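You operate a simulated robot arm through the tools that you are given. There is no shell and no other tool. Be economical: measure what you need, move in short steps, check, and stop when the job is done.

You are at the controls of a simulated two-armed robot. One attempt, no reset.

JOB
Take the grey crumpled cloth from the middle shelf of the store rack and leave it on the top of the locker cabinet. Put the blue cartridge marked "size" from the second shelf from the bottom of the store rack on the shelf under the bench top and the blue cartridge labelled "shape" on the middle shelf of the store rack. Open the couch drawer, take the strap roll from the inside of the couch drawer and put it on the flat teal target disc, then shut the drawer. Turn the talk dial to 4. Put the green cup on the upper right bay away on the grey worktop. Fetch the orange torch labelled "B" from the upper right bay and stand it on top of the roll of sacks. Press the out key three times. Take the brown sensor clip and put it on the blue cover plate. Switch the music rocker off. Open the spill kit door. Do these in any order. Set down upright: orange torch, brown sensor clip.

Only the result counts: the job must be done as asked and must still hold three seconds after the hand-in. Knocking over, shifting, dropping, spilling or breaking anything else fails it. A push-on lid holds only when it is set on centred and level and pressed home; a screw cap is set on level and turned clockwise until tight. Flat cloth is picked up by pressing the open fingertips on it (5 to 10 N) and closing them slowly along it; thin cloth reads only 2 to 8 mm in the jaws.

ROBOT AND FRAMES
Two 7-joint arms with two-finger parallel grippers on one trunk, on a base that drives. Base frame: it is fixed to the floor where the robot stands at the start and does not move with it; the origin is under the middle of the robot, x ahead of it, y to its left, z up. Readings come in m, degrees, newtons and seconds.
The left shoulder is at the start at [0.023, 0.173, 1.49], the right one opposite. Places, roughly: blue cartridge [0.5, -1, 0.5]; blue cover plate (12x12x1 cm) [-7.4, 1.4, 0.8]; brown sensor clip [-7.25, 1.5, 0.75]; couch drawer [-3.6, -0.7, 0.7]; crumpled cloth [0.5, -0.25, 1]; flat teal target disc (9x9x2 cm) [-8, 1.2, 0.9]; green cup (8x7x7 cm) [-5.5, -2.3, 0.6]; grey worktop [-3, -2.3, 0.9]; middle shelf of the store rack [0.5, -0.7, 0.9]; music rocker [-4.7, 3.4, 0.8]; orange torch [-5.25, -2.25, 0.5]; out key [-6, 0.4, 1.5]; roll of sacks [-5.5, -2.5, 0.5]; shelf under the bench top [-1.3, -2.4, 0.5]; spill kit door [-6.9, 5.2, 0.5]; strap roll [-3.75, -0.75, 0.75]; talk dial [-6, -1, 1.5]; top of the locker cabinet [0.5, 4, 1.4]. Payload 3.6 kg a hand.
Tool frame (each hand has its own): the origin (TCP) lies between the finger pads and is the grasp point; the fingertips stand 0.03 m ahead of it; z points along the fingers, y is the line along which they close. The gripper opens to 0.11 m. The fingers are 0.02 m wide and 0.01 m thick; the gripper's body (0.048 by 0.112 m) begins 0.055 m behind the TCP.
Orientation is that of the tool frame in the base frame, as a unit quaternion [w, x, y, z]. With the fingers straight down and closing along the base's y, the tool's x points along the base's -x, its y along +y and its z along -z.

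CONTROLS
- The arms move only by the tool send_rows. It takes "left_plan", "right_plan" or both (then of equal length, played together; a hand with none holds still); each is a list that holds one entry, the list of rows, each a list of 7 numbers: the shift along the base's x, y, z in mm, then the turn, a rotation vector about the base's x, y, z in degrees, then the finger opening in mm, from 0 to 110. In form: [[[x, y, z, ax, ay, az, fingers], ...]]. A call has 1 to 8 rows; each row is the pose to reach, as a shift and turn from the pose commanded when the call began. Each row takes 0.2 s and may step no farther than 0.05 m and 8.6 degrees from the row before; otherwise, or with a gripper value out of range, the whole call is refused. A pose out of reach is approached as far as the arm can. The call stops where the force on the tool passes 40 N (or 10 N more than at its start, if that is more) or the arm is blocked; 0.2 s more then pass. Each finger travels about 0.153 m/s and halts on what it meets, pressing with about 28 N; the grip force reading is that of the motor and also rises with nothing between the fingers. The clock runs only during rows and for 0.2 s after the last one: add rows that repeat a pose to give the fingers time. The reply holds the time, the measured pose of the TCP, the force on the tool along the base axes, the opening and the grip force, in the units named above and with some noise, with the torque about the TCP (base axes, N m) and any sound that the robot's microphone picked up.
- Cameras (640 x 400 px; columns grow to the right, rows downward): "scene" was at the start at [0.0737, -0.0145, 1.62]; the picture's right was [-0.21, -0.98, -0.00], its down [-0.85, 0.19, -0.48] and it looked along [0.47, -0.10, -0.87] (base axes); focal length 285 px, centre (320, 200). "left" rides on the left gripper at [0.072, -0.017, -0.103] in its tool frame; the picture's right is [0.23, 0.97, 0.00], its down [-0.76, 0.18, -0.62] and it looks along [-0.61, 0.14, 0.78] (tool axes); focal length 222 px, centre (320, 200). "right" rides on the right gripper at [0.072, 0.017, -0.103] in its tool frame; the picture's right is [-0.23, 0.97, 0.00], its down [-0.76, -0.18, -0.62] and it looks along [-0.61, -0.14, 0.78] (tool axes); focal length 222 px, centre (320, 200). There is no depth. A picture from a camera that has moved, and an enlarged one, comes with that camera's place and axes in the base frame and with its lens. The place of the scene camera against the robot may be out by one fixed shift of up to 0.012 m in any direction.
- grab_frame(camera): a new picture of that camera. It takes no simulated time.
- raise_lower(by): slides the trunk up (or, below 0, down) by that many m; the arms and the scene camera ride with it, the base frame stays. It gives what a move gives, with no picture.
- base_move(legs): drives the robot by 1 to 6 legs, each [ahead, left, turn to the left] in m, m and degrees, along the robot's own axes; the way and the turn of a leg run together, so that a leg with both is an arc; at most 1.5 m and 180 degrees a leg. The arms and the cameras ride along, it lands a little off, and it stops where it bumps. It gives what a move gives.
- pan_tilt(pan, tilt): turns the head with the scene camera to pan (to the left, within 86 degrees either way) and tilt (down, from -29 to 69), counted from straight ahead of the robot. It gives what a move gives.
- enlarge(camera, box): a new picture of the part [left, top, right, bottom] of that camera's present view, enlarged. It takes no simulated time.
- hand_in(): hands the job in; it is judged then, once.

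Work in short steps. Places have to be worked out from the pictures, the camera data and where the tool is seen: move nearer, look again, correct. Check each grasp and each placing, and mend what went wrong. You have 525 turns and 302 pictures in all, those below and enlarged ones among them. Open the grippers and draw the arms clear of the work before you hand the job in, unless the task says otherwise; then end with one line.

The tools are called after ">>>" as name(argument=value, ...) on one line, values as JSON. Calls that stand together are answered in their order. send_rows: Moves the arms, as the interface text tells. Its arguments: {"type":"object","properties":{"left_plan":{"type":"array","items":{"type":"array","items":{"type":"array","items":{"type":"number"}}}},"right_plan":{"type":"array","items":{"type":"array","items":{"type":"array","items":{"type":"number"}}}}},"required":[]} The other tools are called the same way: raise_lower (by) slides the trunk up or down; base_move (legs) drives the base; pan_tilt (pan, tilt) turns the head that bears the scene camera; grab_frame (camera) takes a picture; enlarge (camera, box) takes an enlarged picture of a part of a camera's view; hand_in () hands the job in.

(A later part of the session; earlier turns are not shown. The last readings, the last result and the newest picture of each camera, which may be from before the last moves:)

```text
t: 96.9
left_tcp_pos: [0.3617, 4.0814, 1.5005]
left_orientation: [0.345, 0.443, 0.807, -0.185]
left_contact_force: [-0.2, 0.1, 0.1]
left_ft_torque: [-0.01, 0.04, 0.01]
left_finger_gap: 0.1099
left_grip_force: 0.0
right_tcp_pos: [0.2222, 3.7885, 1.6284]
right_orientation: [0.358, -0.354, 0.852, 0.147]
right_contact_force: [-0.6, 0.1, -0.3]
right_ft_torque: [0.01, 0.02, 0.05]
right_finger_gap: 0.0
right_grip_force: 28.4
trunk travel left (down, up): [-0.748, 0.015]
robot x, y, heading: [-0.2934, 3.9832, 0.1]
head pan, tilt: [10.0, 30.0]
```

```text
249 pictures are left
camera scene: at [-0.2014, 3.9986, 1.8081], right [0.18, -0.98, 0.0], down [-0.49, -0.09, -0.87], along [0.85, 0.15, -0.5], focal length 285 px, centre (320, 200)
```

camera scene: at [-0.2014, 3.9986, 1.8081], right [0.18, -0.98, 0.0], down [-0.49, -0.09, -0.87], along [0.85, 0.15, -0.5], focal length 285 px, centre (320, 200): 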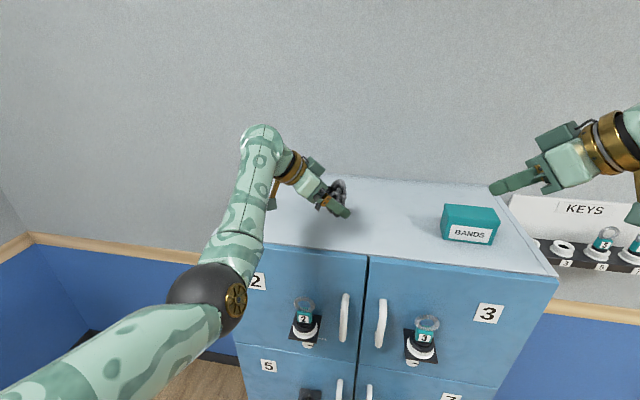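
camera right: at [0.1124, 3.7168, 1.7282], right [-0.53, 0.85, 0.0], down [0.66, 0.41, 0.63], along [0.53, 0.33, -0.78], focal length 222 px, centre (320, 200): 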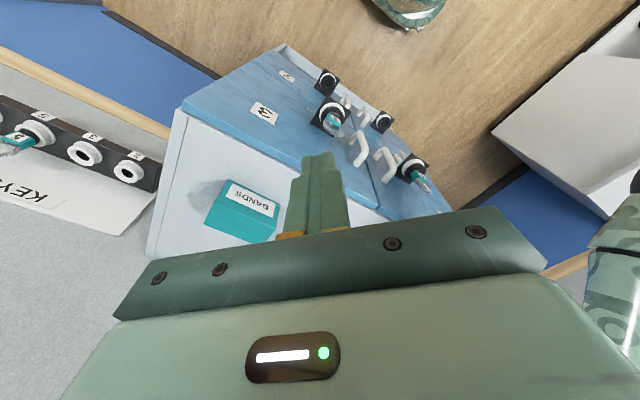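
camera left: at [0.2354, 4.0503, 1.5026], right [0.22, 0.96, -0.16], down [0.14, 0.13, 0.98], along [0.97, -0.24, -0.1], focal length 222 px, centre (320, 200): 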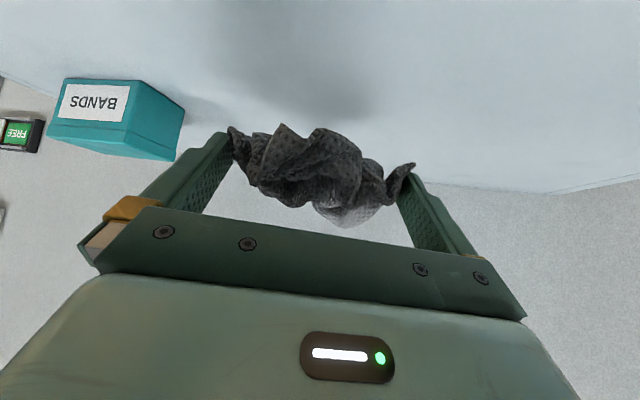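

Now the cloth is exposed. Lower the left hand until the cloth rests on the top, and bring the right (closed) toward a spot just above it.

>>> send_rows(left_plan=[[[0, 0, -20, 0, 0, 0, 110], [0, 0, -40, 0, 0, 0, 110], [0, 0, -60, 0, 0, 0, 110], [0, 0, -72, 0, 0, 0, 110], [0, 0, -80, 0, 0, 0, 110], [0, 0, -84, 0, 0, 0, 110]]], right_plan=[[[15, 35, -10, 0, 0, 0, 0], [30, 70, -20, 0, 0, 0, 0], [45, 105, -40, 0, 0, 0, 0], [60, 140, -60, 0, 0, 0, 0], [80, 170, -80, 0, 0, 0, 0], [95, 205, -95, 0, 0, 0, 0]]])

>>> grab_frame(camera="scene")

>>> grab_frame(camera="right")

```text
t: 98.3
left_tcp_pos: [0.3616, 4.0811, 1.418]
left_orientation: [0.345, 0.442, 0.807, -0.185]
left_contact_force: [-2.1, 0.5, 3.8]
left_ft_torque: [-0.01, -0.13, 0.02]
left_finger_gap: 0.1098
left_grip_force: 0.2
right_tcp_pos: [0.2546, 3.9127, 1.5549]
right_orientation: [0.358, -0.354, 0.852, 0.147]
right_contact_force: [-0.4, -0.8, 0.1]
right_ft_torque: [0.01, 0.01, 0.01]
right_finger_gap: 0.0
right_grip_force: 28.0
right hand out of reach, approached as far as the arm can: row 4, 5, 6
trunk travel left (down, up): [-0.748, 0.015]
robot x, y, heading: [-0.2986, 3.9811, 0.1]
head pan, tilt: [10.0, 30.0]
```

```text
248 pictures are left
camera scene: at [-0.2022, 3.9988, 1.8082], right [0.18, -0.98, 0.0], down [-0.49, -0.09, -0.87], along [0.85, 0.15, -0.5], focal length 285 px, centre (320, 200)
```

scene: 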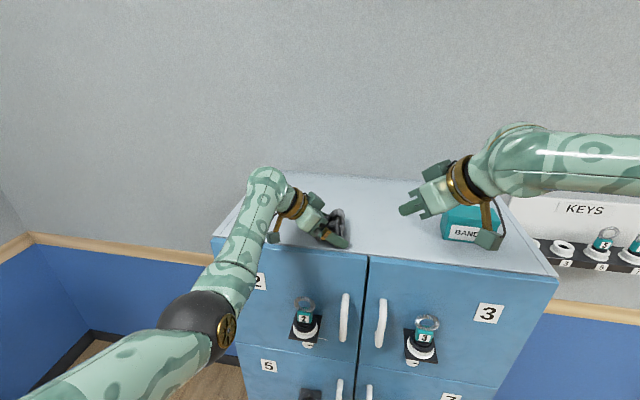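

```text
247 pictures are left
camera right: at [0.1543, 3.836, 1.5756], right [-0.58, 0.8, 0.16], down [0.19, -0.06, 0.98], along [0.8, 0.59, -0.12], focal length 222 px, centre (320, 200)
```

right: 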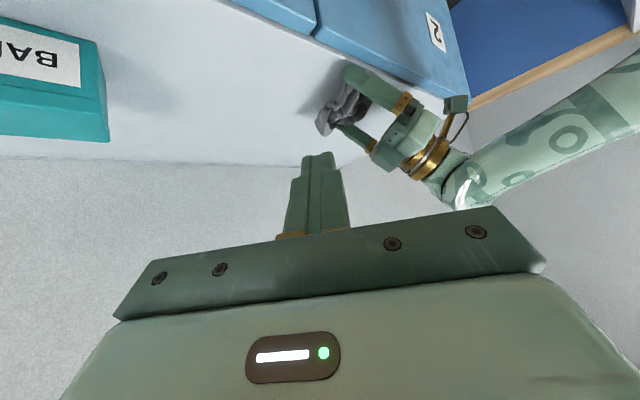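

Right hand has run out of reach by ~0.15 m. Lift the left, shift the base left/forward, and bring the left back to its spot.

>>> send_rows(left_plan=[[[0, 0, 30, 0, 0, 0, 110], [0, 0, 50, 0, 0, 0, 110]]])

>>> base_move(legs=[[0.06, 0.13, 0]])

>>> send_rows(left_plan=[[[-10, -35, 0, 0, 0, 0, 110], [-25, -70, 0, 0, 0, 0, 110], [-40, -105, 0, 0, 0, 0, 110], [-50, -130, 0, 0, 0, 0, 110]]])

>>> grab_frame(camera="scene")

```text
t: 98.9
left_tcp_pos: [0.3607, 4.0801, 1.4657]
left_orientation: [0.344, 0.443, 0.807, -0.185]
left_contact_force: [-0.7, -0.1, -0.2]
left_ft_torque: [0.0, 0.0, -0.01]
left_finger_gap: 0.1099
left_grip_force: 0.1
right_tcp_pos: [0.2552, 3.9119, 1.556]
right_orientation: [0.358, -0.353, 0.852, 0.146]
right_contact_force: [0.3, 0.4, -0.1]
right_ft_torque: [-0.03, 0.04, 0.01]
right_finger_gap: 0.0
right_grip_force: 28.3
trunk travel left (down, up): [-0.748, 0.015]
robot x, y, heading: [-0.3017, 3.9822, 0.2]
head pan, tilt: [10.0, 30.0]
```

```text
t: 100.3
left_tcp_pos: [0.4204, 4.2111, 1.4666]
left_orientation: [0.345, 0.442, 0.808, -0.184]
left_contact_force: [-0.6, 0.3, -0.3]
left_ft_torque: [0.0, 0.0, 0.01]
left_finger_gap: 0.1098
left_grip_force: 0.2
right_tcp_pos: [0.3145, 4.0421, 1.555]
right_orientation: [0.358, -0.353, 0.852, 0.146]
right_contact_force: [0.6, 0.4, 0.0]
right_ft_torque: [0.06, 0.0, -0.01]
right_finger_gap: 0.0001
right_grip_force: 28.1
trunk travel left (down, up): [-0.748, 0.015]
robot x, y, heading: [-0.2364, 4.1149, 0.3]
head pan, tilt: [10.0, 30.0]
```

```text
t: 101.3
left_tcp_pos: [0.3704, 4.0815, 1.4649]
left_orientation: [0.344, 0.442, 0.808, -0.184]
left_contact_force: [0.4, 0.2, -0.1]
left_ft_torque: [0.02, -0.02, 0.0]
left_finger_gap: 0.11
left_grip_force: 0.1
right_tcp_pos: [0.3154, 4.0432, 1.555]
right_orientation: [0.358, -0.353, 0.852, 0.146]
right_contact_force: [-0.4, -0.1, 0.2]
right_ft_torque: [0.01, 0.0, -0.04]
right_finger_gap: 0.0
right_grip_force: 27.9
trunk travel left (down, up): [-0.748, 0.015]
robot x, y, heading: [-0.2379, 4.1152, 0.3]
head pan, tilt: [10.0, 30.0]
```

```text
246 pictures are left
camera scene: at [-0.1417, 4.1293, 1.8081], right [0.18, -0.98, 0.0], down [-0.49, -0.09, -0.87], along [0.85, 0.15, -0.5], focal length 285 px, centre (320, 200)
```

scene: 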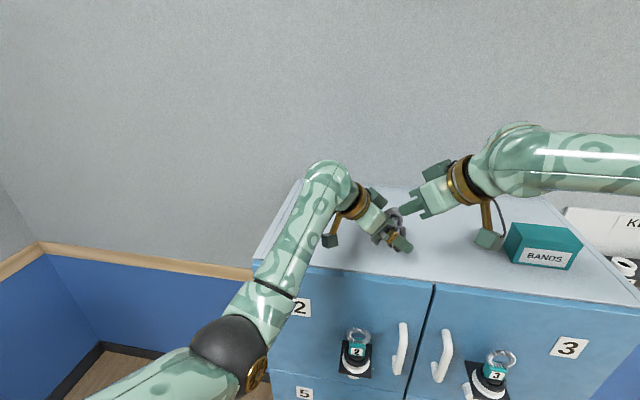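

Lower the left so the cloth rests, and approach the right tip to just above the cloth.

>>> send_rows(left_plan=[[[0, 0, -20, 0, 0, 0, 110], [0, 0, -40, 0, 0, 0, 110], [0, 0, -47, 0, 0, 0, 110]]])

>>> send_rows(right_plan=[[[20, 0, -20, 0, 0, 0, 0], [40, 0, -40, 0, 0, 0, 0], [54, 0, -60, 0, 0, 0, 0]]])

>>> enlarge(camera="scene", box=[280, 140, 540, 300])

>>> grab_frame(camera="right")

```text
t: 102.1
left_tcp_pos: [0.3704, 4.0833, 1.4188]
left_orientation: [0.345, 0.442, 0.807, -0.185]
left_contact_force: [-0.8, -0.9, -0.3]
left_ft_torque: [-0.04, 0.02, -0.03]
left_finger_gap: 0.1101
left_grip_force: 0.0
right_tcp_pos: [0.3157, 4.0436, 1.5555]
right_orientation: [0.357, -0.354, 0.852, 0.146]
right_contact_force: [0.0, -0.1, 0.4]
right_ft_torque: [0.01, -0.01, -0.03]
right_finger_gap: 0.0
right_grip_force: 28.1
trunk travel left (down, up): [-0.748, 0.015]
robot x, y, heading: [-0.2376, 4.1148, 0.0]
head pan, tilt: [10.0, 30.0]
```

```text
t: 102.9
left_tcp_pos: [0.3711, 4.0814, 1.4187]
left_orientation: [0.345, 0.442, 0.807, -0.185]
left_contact_force: [-0.3, -1.0, -0.1]
left_ft_torque: [-0.02, -0.03, -0.01]
left_finger_gap: 0.11
left_grip_force: 0.0
right_tcp_pos: [0.3367, 4.0113, 1.5104]
right_orientation: [0.358, -0.354, 0.852, 0.146]
right_contact_force: [-0.2, -0.3, -0.1]
right_ft_torque: [0.0, 0.01, -0.01]
right_finger_gap: 0.0
right_grip_force: 28.4
right hand out of reach, approached as far as the arm can: row 1, 2, 3
trunk travel left (down, up): [-0.748, 0.015]
robot x, y, heading: [-0.2398, 4.1154, 0.4]
head pan, tilt: [10.0, 30.0]
```

```text
2.46 times, centred on (410, 220) of scene
camera zoom: at [-0.1413, 4.1306, 1.8081], right [0.18, -0.98, 0.0], down [-0.49, -0.09, -0.87], along [0.85, 0.15, -0.5], focal length 702 px, centre (98, 151)
```

zoom: 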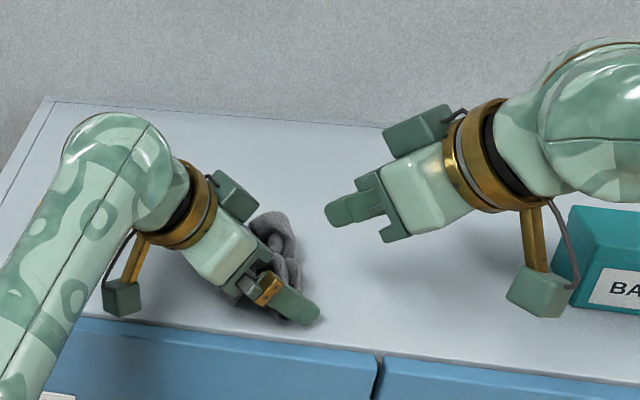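

```text
244 pictures are left
camera right: at [0.236, 3.9355, 1.531], right [-0.58, 0.8, 0.16], down [0.19, -0.06, 0.98], along [0.8, 0.59, -0.12], focal length 222 px, centre (320, 200)
```

right: 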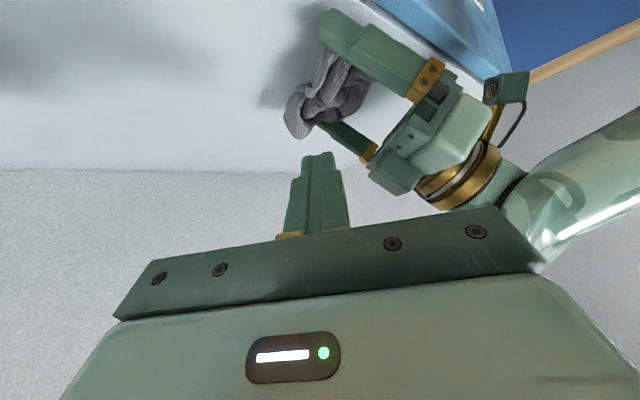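

The right arm is limited there, so bring the cloth to it: shift the left hand 70 mm toward -y.

>>> send_rows(left_plan=[[[0, 0, 12, 0, 0, 0, 110], [-5, -25, 12, 0, 0, 0, 110], [-10, -50, 12, 0, 0, 0, 110], [-15, -75, 12, 0, 0, 0, 110], [-15, -75, 2, 0, 0, 0, 110]]], right_plan=[[[-10, -10, 10, 0, 0, 0, 0], [-10, -10, 20, 0, 0, 0, 0], [-10, -10, 20, 0, 0, 0, 0], [-10, -10, 20, 0, 0, 0, 0], [-10, -10, 20, 0, 0, 0, 0]]])

>>> enlarge(camera="scene", box=[280, 140, 540, 300])

>>> grab_frame(camera="right")

```text
t: 104.1
left_tcp_pos: [0.3561, 4.0098, 1.4198]
left_orientation: [0.345, 0.44, 0.808, -0.184]
left_contact_force: [4.5, 25.2, 2.4]
left_ft_torque: [-2.1, 0.37, -0.7]
left_finger_gap: 0.1098
left_grip_force: 0.0
right_tcp_pos: [0.327, 4.0005, 1.5299]
right_orientation: [0.356, -0.353, 0.853, 0.144]
right_contact_force: [-3.9, -25.4, -3.6]
right_ft_torque: [-0.71, 0.07, -0.07]
right_finger_gap: 0.0001
right_grip_force: 28.2
trunk travel left (down, up): [-0.748, 0.015]
robot x, y, heading: [-0.2392, 4.1145, 0.2]
head pan, tilt: [10.0, 30.0]
```

```text
2.46 times, centred on (410, 220) of scene
camera zoom: at [-0.1413, 4.1308, 1.8081], right [0.18, -0.98, 0.0], down [-0.49, -0.09, -0.87], along [0.85, 0.15, -0.5], focal length 702 px, centre (98, 151)
```

zoom: 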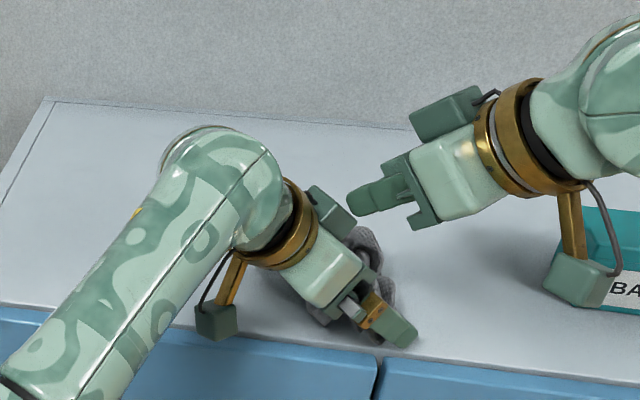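

```text
242 pictures are left
camera right: at [0.2261, 3.924, 1.5503], right [-0.57, 0.8, 0.16], down [0.19, -0.06, 0.98], along [0.8, 0.59, -0.12], focal length 222 px, centre (320, 200)
```

right: 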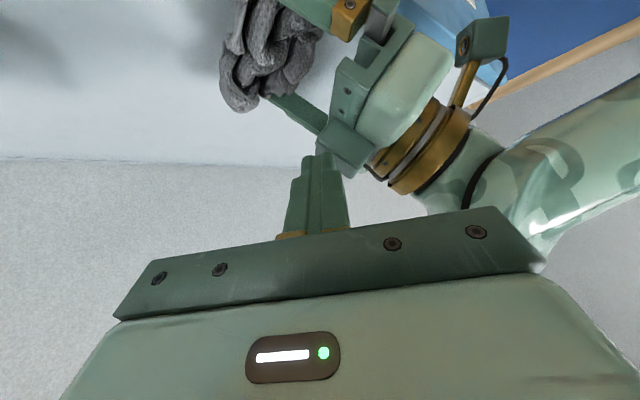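

The right tip touched a box on the left wrist. Back the right off to -y, then come in lower toward the cloth's outer end.

>>> send_rows(right_plan=[[[0, -30, 5, 0, 0, 0, 0], [0, -70, 5, 0, 0, 0, 0], [0, -75, -20, 0, 0, 0, 0], [10, -70, -40, 0, 0, 0, 0]]])

>>> grab_frame(camera="right")

>>> enlarge(camera="scene", box=[280, 140, 540, 300])

```text
t: 105.1
left_tcp_pos: [0.357, 4.008, 1.4194]
left_orientation: [0.343, 0.442, 0.808, -0.184]
left_contact_force: [-0.1, 0.2, -0.8]
left_ft_torque: [-0.04, 0.03, -0.01]
left_finger_gap: 0.1101
left_grip_force: 0.1
right_tcp_pos: [0.3375, 3.9329, 1.4883]
right_orientation: [0.357, -0.354, 0.852, 0.146]
right_contact_force: [0.1, 0.6, 0.0]
right_ft_torque: [-0.04, -0.01, 0.04]
right_finger_gap: 0.0
right_grip_force: 28.6
trunk travel left (down, up): [-0.748, 0.015]
robot x, y, heading: [-0.236, 4.1147, 0.1]
head pan, tilt: [10.0, 30.0]
```

```text
241 pictures are left
camera right: at [0.237, 3.8559, 1.51], right [-0.58, 0.8, 0.16], down [0.19, -0.06, 0.98], along [0.8, 0.59, -0.12], focal length 222 px, centre (320, 200)
```

right: 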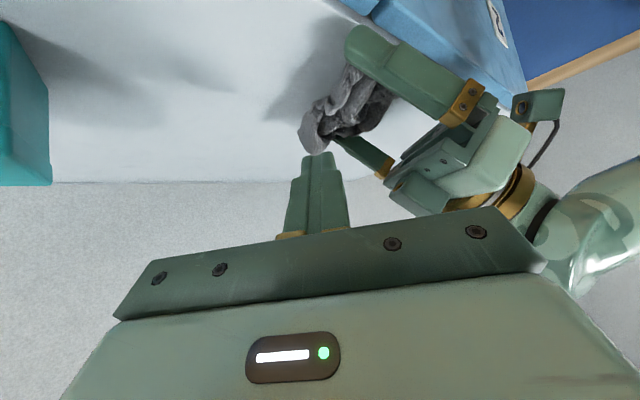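

```text
2.46 times, centred on (410, 220) of scene
camera zoom: at [-0.1399, 4.1314, 1.808], right [0.18, -0.98, 0.0], down [-0.49, -0.09, -0.87], along [0.85, 0.15, -0.5], focal length 702 px, centre (98, 151)
```

zoom: 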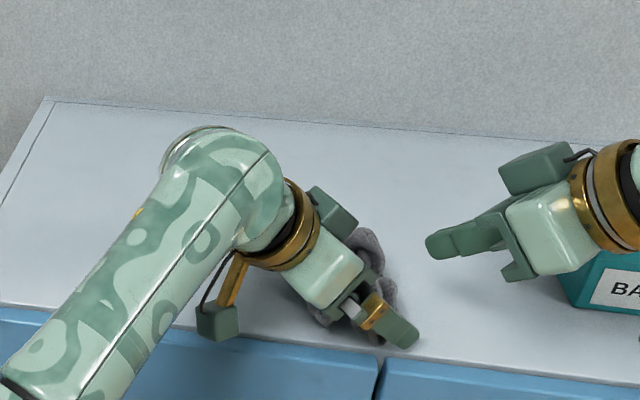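

Advance the right tip onto the cloth from above and press gently.

>>> send_rows(right_plan=[[[5, 12, -5, 0, 0, 0, 0], [10, 25, -10, 0, 0, 0, 0], [14, 38, -18, 0, 0, 0, 0], [17, 41, -26, 0, 0, 0, 0], [17, 41, -34, 0, 0, 0, 0], [17, 41, -42, 0, 0, 0, 0]]])

>>> grab_frame(camera="right")

>>> enlarge(camera="scene", box=[280, 140, 540, 300])

```text
t: 106.5
left_tcp_pos: [0.3553, 4.0075, 1.4225]
left_orientation: [0.346, 0.441, 0.807, -0.185]
left_contact_force: [2.4, -0.6, 0.6]
left_ft_torque: [-0.02, -0.06, -0.05]
left_finger_gap: 0.1096
left_grip_force: 0.1
right_tcp_pos: [0.3431, 3.9674, 1.4557]
right_orientation: [0.36, -0.353, 0.852, 0.145]
right_contact_force: [2.5, -0.3, 8.7]
right_ft_torque: [0.08, -0.19, 0.02]
right_finger_gap: 0.0
right_grip_force: 27.9
right hand out of reach, approached as far as the arm can: row 4, 5, 6
trunk travel left (down, up): [-0.748, 0.015]
robot x, y, heading: [-0.235, 4.1154, 0.1]
head pan, tilt: [10.0, 30.0]
```

```text
239 pictures are left
camera right: at [0.2427, 3.8899, 1.4761], right [-0.58, 0.8, 0.16], down [0.18, -0.06, 0.98], along [0.8, 0.59, -0.11], focal length 222 px, centre (320, 200)
```

right: 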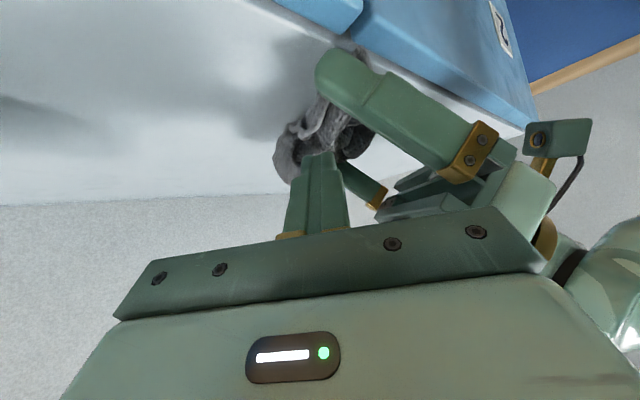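

```text
2.46 times, centred on (410, 220) of scene
camera zoom: at [-0.1433, 4.1305, 1.8084], right [0.18, -0.98, 0.0], down [-0.49, -0.09, -0.87], along [0.85, 0.15, -0.5], focal length 702 px, centre (98, 151)
```

zoom: 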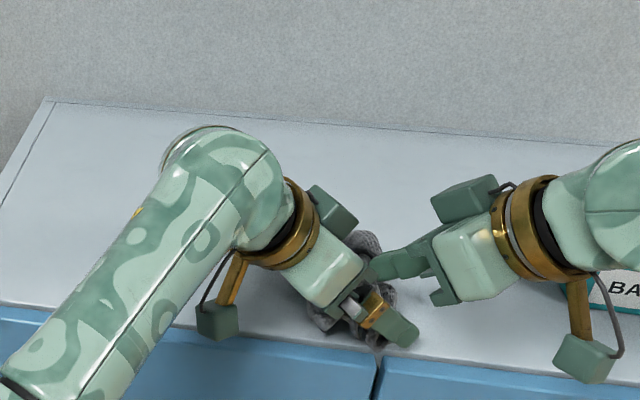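

Right tip is pressing the cloth (~9 N). Now slowly withdraw the left hand along its own axis.

>>> send_rows(left_plan=[[[-4, 6, 7, 0, 0, 0, 110], [-8, 12, 14, 0, 0, 0, 110], [-12, 18, 21, 0, 0, 0, 110], [-16, 24, 28, 0, 0, 0, 110], [-22, 33, 38, 0, 0, 0, 110], [-28, 43, 49, 0, 0, 0, 110]]])

>>> grab_frame(camera="right")

>>> enlarge(camera="scene", box=[280, 140, 540, 300])

```text
t: 107.9
left_tcp_pos: [0.3272, 4.0526, 1.4716]
left_orientation: [0.345, 0.442, 0.807, -0.185]
left_contact_force: [-0.2, 0.2, 0.3]
left_ft_torque: [0.0, 0.0, -0.01]
left_finger_gap: 0.11
left_grip_force: 0.0
right_tcp_pos: [0.3433, 3.9681, 1.4567]
right_orientation: [0.359, -0.354, 0.851, 0.147]
right_contact_force: [1.7, 0.5, 17.0]
right_ft_torque: [0.12, -0.26, -0.02]
right_finger_gap: 0.0001
right_grip_force: 28.0
trunk travel left (down, up): [-0.748, 0.015]
robot x, y, heading: [-0.2379, 4.1175, 0.2]
head pan, tilt: [10.0, 30.0]
```

```text
237 pictures are left
camera right: at [0.2424, 3.8909, 1.4758], right [-0.58, 0.8, 0.16], down [0.18, -0.06, 0.98], along [0.8, 0.59, -0.11], focal length 222 px, centre (320, 200)
```

right: 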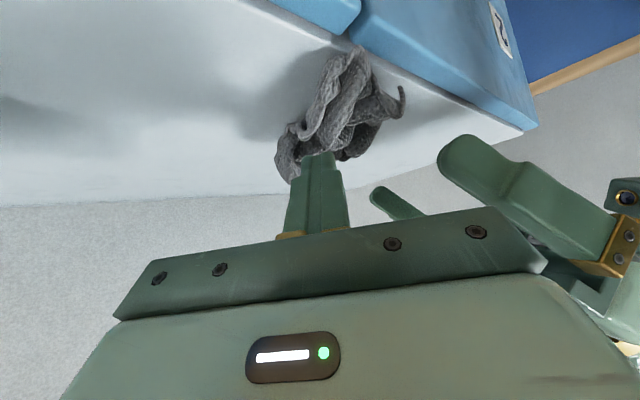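

```text
2.46 times, centred on (410, 220) of scene
camera zoom: at [-0.1435, 4.1317, 1.8083], right [0.18, -0.98, 0.0], down [-0.49, -0.09, -0.87], along [0.85, 0.15, -0.5], focal length 702 px, centre (98, 151)
```

zoom: 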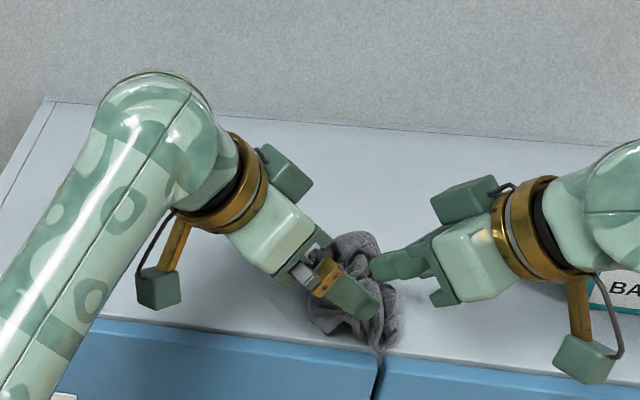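

The cloth is released. Retract both hands up and view.

>>> send_rows(left_plan=[[[-15, 25, 30, 0, 0, 0, 110], [-30, 50, 60, 0, 0, 0, 110], [-45, 75, 90, 0, 0, 0, 110], [-60, 100, 110, 0, 0, 0, 110]]], right_plan=[[[0, 0, 25, 0, 0, 0, 0], [-10, -10, 55, 0, 0, 0, 0], [-20, -20, 85, 0, 0, 0, 0], [-30, -40, 110, 0, 0, 0, 0]]])

>>> grab_frame(camera="scene")

```text
t: 108.9
left_tcp_pos: [0.267, 4.1513, 1.5804]
left_orientation: [0.345, 0.441, 0.808, -0.184]
left_contact_force: [0.2, 0.6, 0.3]
left_ft_torque: [-0.03, -0.01, 0.04]
left_finger_gap: 0.1099
left_grip_force: 0.1
right_tcp_pos: [0.3125, 3.9274, 1.5677]
right_orientation: [0.358, -0.353, 0.852, 0.146]
right_contact_force: [-0.1, 0.1, -0.1]
right_ft_torque: [0.0, -0.02, 0.01]
right_finger_gap: 0.0002
right_grip_force: 27.8
trunk travel left (down, up): [-0.748, 0.015]
robot x, y, heading: [-0.235, 4.1163, 0.3]
head pan, tilt: [10.0, 30.0]
```

```text
235 pictures are left
camera scene: at [-0.1429, 4.1314, 1.8082], right [0.18, -0.98, 0.0], down [-0.49, -0.09, -0.87], along [0.85, 0.15, -0.5], focal length 285 px, centre (320, 200)
```

scene: 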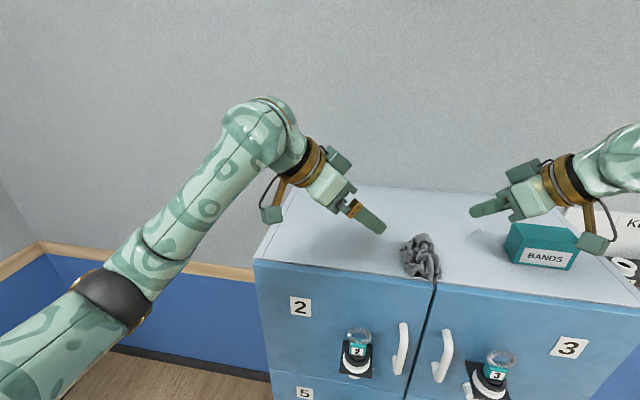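

The cloth lies on the cabinet top. Back away and re-align both hands to the straight 45° pose.

>>> base_move(legs=[[-0.25, 0, 0]])

>>> send_rows(left_plan=[[[0, 10, 0, 0, 0, 8, 110], [0, 20, 0, 0, 0, 16, 110], [0, 30, 0, 0, 0, 24, 110], [0, 40, 0, 0, 0, 32, 110], [0, 50, 0, 0, 0, 40, 110], [0, 60, 0, 0, 0, 48, 110], [0, 60, 0, 0, 0, 56, 110], [0, 60, 0, 0, 0, 57, 110]]], right_plan=[[[0, -10, 0, 0, 0, -7, 0], [0, -20, 0, 0, 0, -14, 0], [0, -30, 0, 0, 0, -21, 0], [0, -40, 0, 0, 0, -28, 0], [0, -50, 0, 0, 0, -35, 0], [0, -60, 0, 0, 0, -42, 0], [0, -60, 0, 0, 0, -45, 0], [0, -60, 0, 0, 0, -45, 0]]])

>>> grab_frame(camera="scene")

```text
t: 110.7
left_tcp_pos: [0.0212, 4.1506, 1.5789]
left_orientation: [0.344, 0.44, 0.808, -0.185]
left_contact_force: [0.0, 0.0, -0.7]
left_ft_torque: [-0.01, 0.0, -0.01]
left_finger_gap: 0.1101
left_grip_force: 0.0
right_tcp_pos: [0.0676, 3.9265, 1.5644]
right_orientation: [0.357, -0.354, 0.852, 0.147]
right_contact_force: [-0.5, 0.4, -0.4]
right_ft_torque: [-0.03, -0.01, -0.03]
right_finger_gap: 0.0
right_grip_force: 28.0
trunk travel left (down, up): [-0.748, 0.015]
robot x, y, heading: [-0.4886, 4.1148, 0.3]
head pan, tilt: [10.0, 30.0]
```

```text
t: 112.5
left_tcp_pos: [0.0193, 4.2095, 1.5818]
left_orientation: [0.39, 0.002, 0.921, 0.003]
left_contact_force: [0.1, 0.6, 0.3]
left_ft_torque: [-0.01, -0.01, 0.04]
left_finger_gap: 0.1099
left_grip_force: 0.1
right_tcp_pos: [0.0652, 3.8662, 1.5653]
right_orientation: [0.386, -0.001, 0.923, -0.002]
right_contact_force: [0.1, -0.5, -0.9]
right_ft_torque: [-0.01, -0.01, 0.01]
right_finger_gap: 0.0002
right_grip_force: 27.5
trunk travel left (down, up): [-0.748, 0.015]
robot x, y, heading: [-0.4886, 4.114, 0.5]
head pan, tilt: [10.0, 30.0]
```

```text
234 pictures are left
camera scene: at [-0.3907, 4.1292, 1.8081], right [0.18, -0.98, 0.0], down [-0.49, -0.09, -0.87], along [0.85, 0.16, -0.5], focal length 285 px, centre (320, 200)
```

scene: 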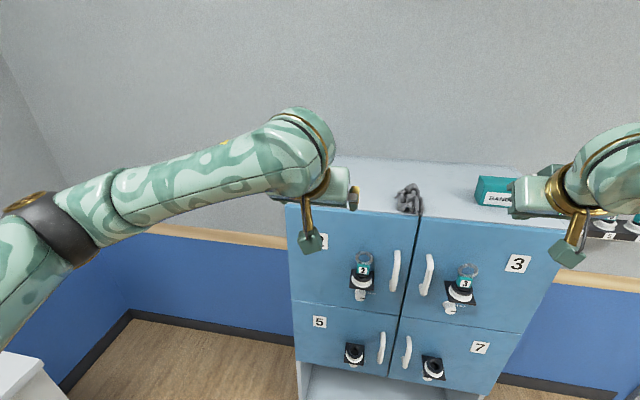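

Drive back along to the rack's second bay (strafe right) and lower the trunk there.

>>> base_move(legs=[[-0.1, -1.5, 0], [0, -1.5, 0], [0, -1.5, 0], [0, -0.35, 0]])

>>> send_rows(left_plan=[[[0, 20, 0, 0, 0, 0, 110], [0, 50, -30, 0, 0, 0, 110], [0, 80, -60, 0, 0, 0, 110]]], right_plan=[[[0, -20, 0, 0, 0, 0, 50], [0, -50, -30, 0, 0, 0, 110], [0, -80, -60, 0, 0, 0, 110]]])

>>> raise_lower(by=-0.5)

>>> pan_tilt(pan=0, tilt=35)

>>> grab_frame(camera="scene")

```text
refused: leg 1 is longer than a leg can be; nothing moved
```

```text
t: 113.3
left_tcp_pos: [0.0184, 4.2902, 1.5193]
left_orientation: [0.392, 0.003, 0.92, 0.002]
left_contact_force: [-0.1, -0.8, 0.7]
left_ft_torque: [0.01, 0.0, 0.01]
left_finger_gap: 0.1097
left_grip_force: 0.1
right_tcp_pos: [0.0662, 3.787, 1.5051]
right_orientation: [0.387, -0.001, 0.922, -0.001]
right_contact_force: [0.8, -0.6, 0.0]
right_ft_torque: [0.0, 0.04, 0.02]
right_finger_gap: 0.11
right_grip_force: 0.0
trunk travel left (down, up): [-0.748, 0.015]
robot x, y, heading: [-0.4857, 4.1124, 0.4]
head pan, tilt: [10.0, 30.0]
```

```text
refused: -0.5 is not a number from -0.4 to 0.4
```

```text
t: 114.0
left_tcp_pos: [0.0192, 4.2903, 1.5204]
left_orientation: [0.391, 0.002, 0.92, 0.002]
left_contact_force: [-0.1, -0.4, -0.5]
left_ft_torque: [0.0, 0.0, 0.0]
left_finger_gap: 0.11
left_grip_force: 0.0
right_tcp_pos: [0.0656, 3.7863, 1.505]
right_orientation: [0.386, -0.002, 0.922, -0.001]
right_contact_force: [-0.4, 0.9, 0.4]
right_ft_torque: [-0.04, 0.0, -0.01]
right_finger_gap: 0.1099
right_grip_force: 0.0
trunk travel left (down, up): [-0.748, 0.015]
robot x, y, heading: [-0.4859, 4.1107, 0.6]
head pan, tilt: [0.0, 35.0]
```

```text
233 pictures are left
camera scene: at [-0.392, 4.1136, 1.8003], right [0.01, -1.0, 0.0], down [-0.57, 0.0, -0.82], along [0.82, 0.01, -0.57], focal length 285 px, centre (320, 200)
```

scene: 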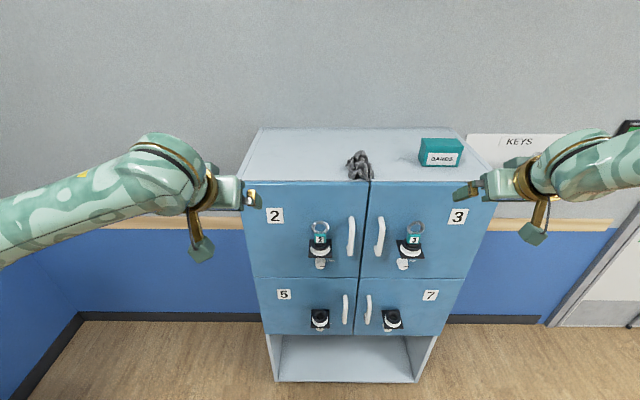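

Cloth sits safely. Drive to bay 2 with legal legs.

>>> base_move(legs=[[-0.1, -1.2, 0], [0, -1.45, 0], [0, -1.45, 0], [0, -0.8, 0]])

>>> raise_lower(by=-0.4)

>>> raise_lower(by=-0.15)

>>> grab_frame(camera="scene")

```text
t: 137.7
left_tcp_pos: [-0.0318, -0.622, 1.5209]
left_orientation: [0.391, -0.003, 0.92, 0.004]
left_contact_force: [0.1, 0.5, 0.0]
left_ft_torque: [-0.03, 0.01, -0.02]
left_finger_gap: 0.1102
left_grip_force: 0.1
right_tcp_pos: [0.022, -1.1252, 1.5059]
right_orientation: [0.386, -0.007, 0.922, 0.001]
right_contact_force: [0.2, -0.2, 0.1]
right_ft_torque: [0.0, 0.01, 0.03]
right_finger_gap: 0.1102
right_grip_force: 0.0
trunk travel left (down, up): [-0.748, 0.015]
robot x, y, heading: [-0.5353, -0.8048, 1.2]
head pan, tilt: [0.0, 35.0]
```

```text
t: 141.5
left_tcp_pos: [-0.0313, -0.6224, 1.1197]
left_orientation: [0.391, -0.004, 0.921, 0.005]
left_contact_force: [-0.2, 0.1, -0.8]
left_ft_torque: [-0.01, -0.03, 0.03]
left_finger_gap: 0.11
left_grip_force: 0.0
right_tcp_pos: [0.0226, -1.1262, 1.1043]
right_orientation: [0.386, -0.007, 0.922, 0.001]
right_contact_force: [0.2, -0.2, -0.6]
right_ft_torque: [-0.01, -0.01, 0.0]
right_finger_gap: 0.11
right_grip_force: 0.0
trunk travel left (down, up): [-0.348, 0.415]
robot x, y, heading: [-0.5332, -0.8036, 1.0]
head pan, tilt: [0.0, 35.0]
```

```text
t: 143.3
left_tcp_pos: [-0.0306, -0.6224, 0.97]
left_orientation: [0.392, -0.003, 0.92, 0.004]
left_contact_force: [-0.4, -0.2, 0.8]
left_ft_torque: [-0.03, -0.03, 0.0]
left_finger_gap: 0.1102
left_grip_force: 0.1
right_tcp_pos: [0.0215, -1.1268, 0.9554]
right_orientation: [0.386, -0.007, 0.922, 0.001]
right_contact_force: [-1.4, 0.6, -0.7]
right_ft_torque: [0.0, -0.03, 0.03]
right_finger_gap: 0.1099
right_grip_force: 0.0
trunk travel left (down, up): [-0.198, 0.565]
robot x, y, heading: [-0.5374, -0.8057, 1.0]
head pan, tilt: [0.0, 35.0]
```

```text
232 pictures are left
camera scene: at [-0.3221, -0.8019, 1.2447], right [0.02, -1.0, 0.0], down [-0.57, -0.01, -0.82], along [0.82, 0.02, -0.57], focal length 285 px, centre (320, 200)
```

scene: 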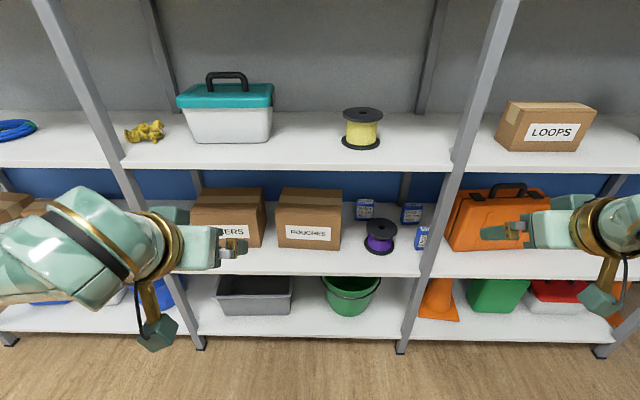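

>>> enlarge(camera="scene", box=[330, 180, 460, 280])

```text
4.00 times, centred on (395, 230) of scene
camera zoom: at [-0.3221, -0.8019, 1.2447], right [0.02, -1.0, 0.0], down [-0.57, -0.01, -0.82], along [0.82, 0.02, -0.57], focal length 1142 px, centre (20, 80)
```

zoom: 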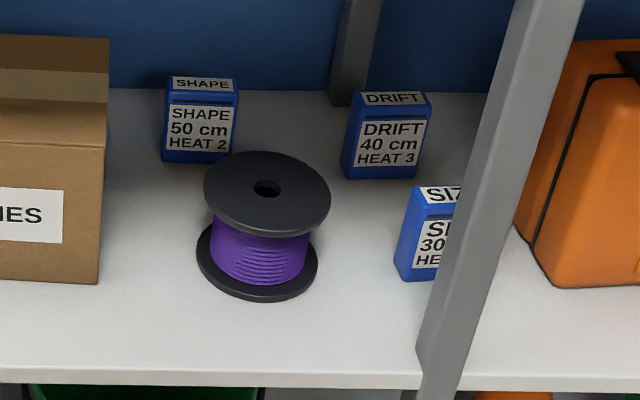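

Rack shelves come out at z ≈ 0.16/0.54/0.92/1.30. SHAPE stands at ≈(0.56, -0.95) behind the purple spool (0.41,-0.99, top 0.63), SIZE at ≈(0.40,-1.14) behind the post. Lower the trunk and pre-pose the right hand for SHAPE.

>>> raise_lower(by=-0.17)

>>> send_rows(right_plan=[[[0, 20, -20, 0, 5, -4, 90], [0, 40, -40, 0, 10, -8, 85], [0, 60, -60, 0, 10, -12, 80], [0, 80, -80, 0, 10, -12, 80], [0, 100, -100, 0, 10, -12, 80], [0, 120, -110, 0, 10, -12, 80]]])

>>> grab_frame(camera="right")

>>> grab_frame(camera="scene")

```text
t: 145.2
left_tcp_pos: [-0.0005, -0.621, 0.7366]
left_orientation: [0.314, -0.003, 0.949, 0.003]
left_contact_force: [-0.5, -0.5, 0.4]
left_ft_torque: [0.0, -0.01, 0.01]
left_finger_gap: 0.1098
left_grip_force: 0.0
right_tcp_pos: [0.0234, -1.1272, 0.7859]
right_orientation: [0.386, -0.007, 0.923, 0.001]
right_contact_force: [0.6, -0.2, -0.1]
right_ft_torque: [0.02, 0.0, 0.0]
right_finger_gap: 0.1102
right_grip_force: 0.1
trunk travel left (down, up): [-0.028, 0.735]
robot x, y, heading: [-0.5365, -0.8076, 1.5]
head pan, tilt: [0.0, 35.0]
```

```text
t: 146.6
left_tcp_pos: [-0.001, -0.6216, 0.7379]
left_orientation: [0.313, -0.004, 0.95, 0.004]
left_contact_force: [0.0, -0.7, 0.3]
left_ft_torque: [-0.02, -0.02, 0.03]
left_finger_gap: 0.1099
left_grip_force: 0.0
right_tcp_pos: [0.0233, -1.0052, 0.6747]
right_orientation: [0.301, 0.088, 0.949, -0.038]
right_contact_force: [-0.6, -0.4, -0.1]
right_ft_torque: [0.0, -0.01, 0.03]
right_finger_gap: 0.0799
right_grip_force: 0.0
trunk travel left (down, up): [-0.028, 0.735]
robot x, y, heading: [-0.5303, -0.8086, 1.2]
head pan, tilt: [0.0, 35.0]
```

```text
230 pictures are left
camera right: at [-0.0899, -0.966, 0.7167], right [0.37, 0.92, 0.11], down [0.22, -0.21, 0.95], along [0.9, -0.33, -0.28], focal length 222 px, centre (320, 200)
```

right: 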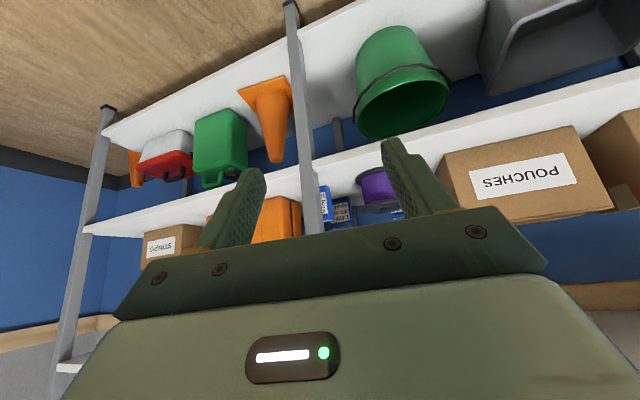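

```text
229 pictures are left
camera scene: at [-0.2179, -0.7998, 1.0625], right [0.02, -1.0, 0.0], down [-0.57, -0.01, -0.82], along [0.82, 0.02, -0.57], focal length 285 px, centre (320, 200)
```

scene: 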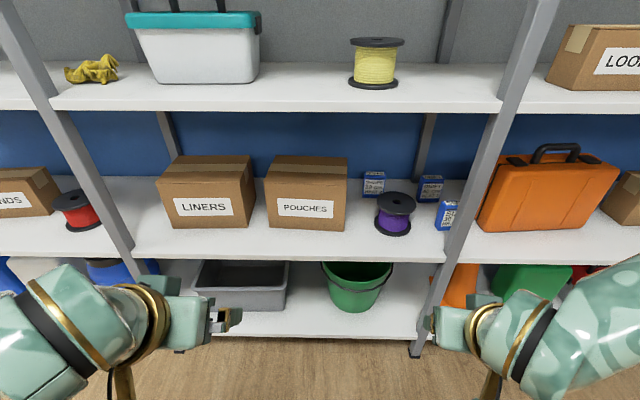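

>>> enlarge(camera="scene", box=[340, 150, 480, 250])

```text
4.00 times, centred on (410, 200) of scene
camera zoom: at [-0.2179, -0.7998, 1.0625], right [0.02, -1.0, 0.0], down [-0.57, -0.01, -0.82], along [0.82, 0.02, -0.57], focal length 1142 px, centre (-40, 200)
```

zoom: 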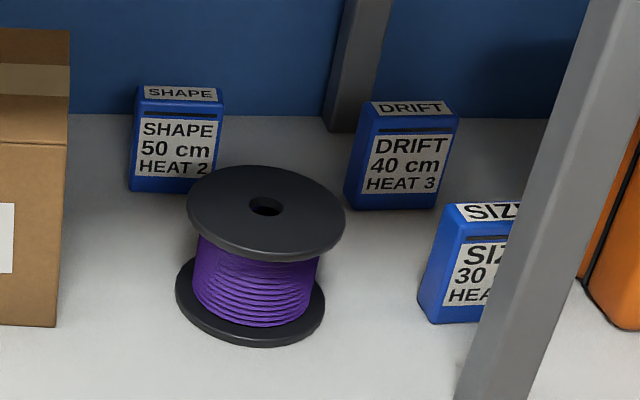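

Retract the left hand so it stays clear of the rack, then drive the right hand to the rack front.

>>> send_rows(left_plan=[[[-40, 20, 20, 0, 0, 0, 110], [-80, 40, 40, 0, 0, 0, 110], [-120, 60, 60, 0, 0, 0, 110], [-160, 80, 80, 0, 0, 0, 110], [-200, 100, 100, 0, 0, 0, 110]]])

>>> base_move(legs=[[0, 0.1, -1], [0.25, 0, 0]])

>>> grab_frame(camera="scene")

>>> grab_frame(camera="right")

```text
t: 147.8
left_tcp_pos: [-0.122, -0.4713, 0.9487]
left_orientation: [0.314, -0.003, 0.949, 0.004]
left_contact_force: [-0.8, 0.3, -0.7]
left_ft_torque: [0.02, -0.03, 0.01]
left_finger_gap: 0.1101
left_grip_force: 0.0
left hand out of reach, approached as far as the arm can: row 1, 2, 3, 4, 5
right_tcp_pos: [0.0234, -1.0062, 0.6763]
right_orientation: [0.302, 0.089, 0.948, -0.039]
right_contact_force: [-0.1, -0.3, 0.1]
right_ft_torque: [0.04, -0.03, 0.01]
right_finger_gap: 0.0798
right_grip_force: 0.1
trunk travel left (down, up): [-0.028, 0.735]
robot x, y, heading: [-0.533, -0.8057, 1.0]
head pan, tilt: [0.0, 35.0]
```

```text
t: 150.3
left_tcp_pos: [0.133, -0.3795, 0.9472]
left_orientation: [0.313, 0.003, 0.95, 0.001]
left_contact_force: [0.0, 0.1, 0.0]
left_ft_torque: [0.0, 0.01, 0.0]
left_finger_gap: 0.1099
left_grip_force: 0.0
right_tcp_pos: [0.2677, -0.9154, 0.6755]
right_orientation: [0.3, 0.097, 0.948, -0.041]
right_contact_force: [-0.3, 0.6, -0.6]
right_ft_torque: [-0.03, 0.03, 0.0]
right_finger_gap: 0.0802
right_grip_force: 0.1
trunk travel left (down, up): [-0.028, 0.735]
robot x, y, heading: [-0.2881, -0.7035, 0.3]
head pan, tilt: [0.0, 35.0]
```

```text
227 pictures are left
camera scene: at [0.0301, -0.7056, 1.0624], right [0.0, -1.0, 0.0], down [-0.57, 0.0, -0.82], along [0.82, 0.0, -0.57], focal length 285 px, centre (320, 200)
```

scene: 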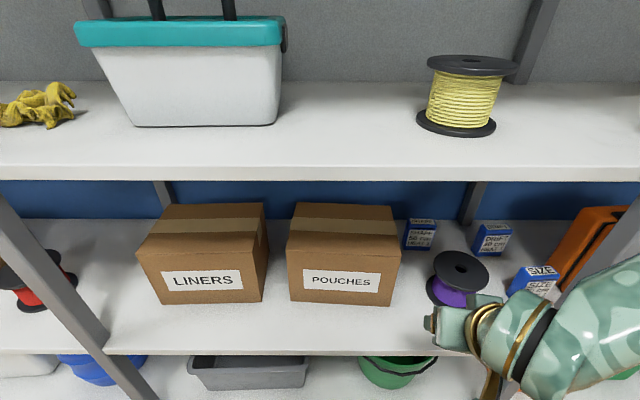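

```text
226 pictures are left
camera right: at [0.1552, -0.8741, 0.7168], right [0.38, 0.92, 0.11], down [0.22, -0.21, 0.95], along [0.9, -0.34, -0.28], focal length 222 px, centre (320, 200)
```

right: 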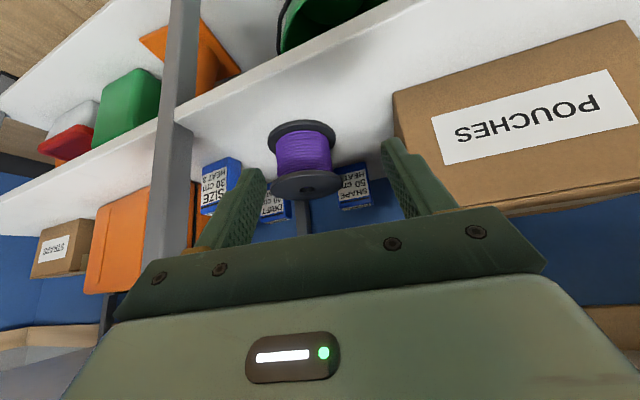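

Thread the right hand (narrowed) between POUCHES and the spool, then look.

>>> send_rows(right_plan=[[[30, 10, 5, 0, 0, 0, 55], [60, 20, 5, 0, 0, 0, 40], [100, 20, -2, 0, 0, 0, 40], [140, 20, -8, 0, 0, 0, 40], [180, 20, -12, 0, 0, 0, 40]]])

>>> grab_frame(camera="scene")

>>> grab_frame(camera="right")

```text
t: 151.6
left_tcp_pos: [0.1343, -0.3791, 0.9476]
left_orientation: [0.312, 0.004, 0.95, 0.001]
left_contact_force: [-0.3, 0.1, -0.2]
left_ft_torque: [-0.01, -0.02, 0.0]
left_finger_gap: 0.11
left_grip_force: 0.0
right_tcp_pos: [0.4504, -0.8968, 0.6615]
right_orientation: [0.3, 0.097, 0.948, -0.041]
right_contact_force: [0.6, 0.8, 0.6]
right_ft_torque: [0.01, 0.01, 0.04]
right_finger_gap: 0.0398
right_grip_force: 0.1
trunk travel left (down, up): [-0.028, 0.735]
robot x, y, heading: [-0.2834, -0.7074, 0.2]
head pan, tilt: [0.0, 35.0]
```

```text
225 pictures are left
camera scene: at [0.0302, -0.7058, 1.0623], right [0.0, -1.0, 0.0], down [-0.57, 0.0, -0.82], along [0.82, 0.0, -0.57], focal length 285 px, centre (320, 200)
```

scene: 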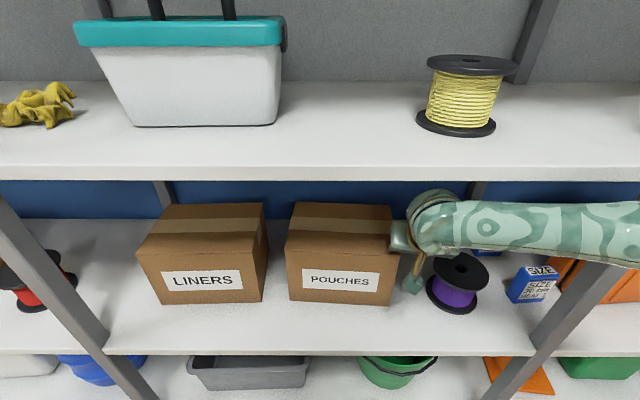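

```text
224 pictures are left
camera right: at [0.3361, -0.8549, 0.7037], right [0.39, 0.92, 0.11], down [0.22, -0.21, 0.95], along [0.9, -0.34, -0.28], focal length 222 px, centre (320, 200)
```

right: 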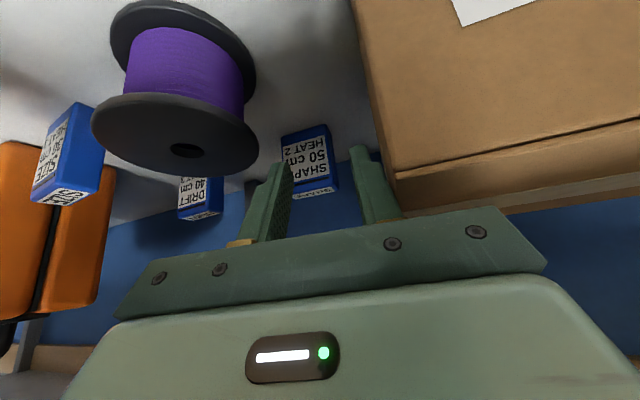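

Check the forearm's clearance to the post before going deeper.

>>> pan_tilt(pan=-45, tilt=40)

>>> grab_frame(camera="scene")

```text
t: 152.7
left_tcp_pos: [0.1329, -0.379, 0.9474]
left_orientation: [0.314, 0.003, 0.95, 0.001]
left_contact_force: [0.9, -0.3, -0.2]
left_ft_torque: [0.04, -0.01, 0.0]
left_finger_gap: 0.1101
left_grip_force: 0.0
right_tcp_pos: [0.4484, -0.8962, 0.6627]
right_orientation: [0.302, 0.097, 0.948, -0.041]
right_contact_force: [1.1, -2.2, 0.7]
right_ft_torque: [0.05, 0.01, 0.03]
right_finger_gap: 0.0396
right_grip_force: 0.2
trunk travel left (down, up): [-0.028, 0.735]
robot x, y, heading: [-0.2856, -0.7071, 0.3]
head pan, tilt: [-45.0, 40.0]
```

```text
223 pictures are left
camera scene: at [0.002, -0.7658, 1.055], right [-0.7, -0.71, 0.0], down [-0.46, 0.45, -0.77], along [0.54, -0.54, -0.64], focal length 285 px, centre (320, 200)
```

scene: 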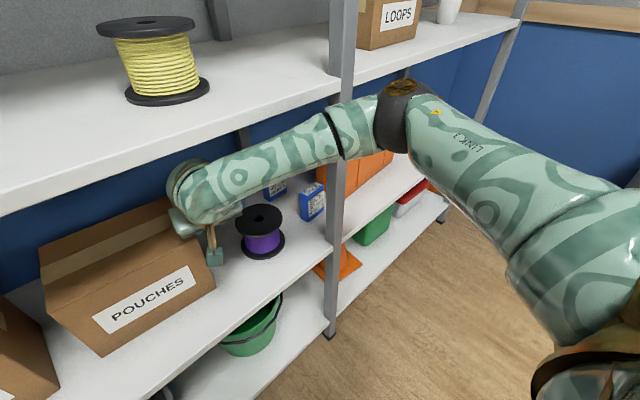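

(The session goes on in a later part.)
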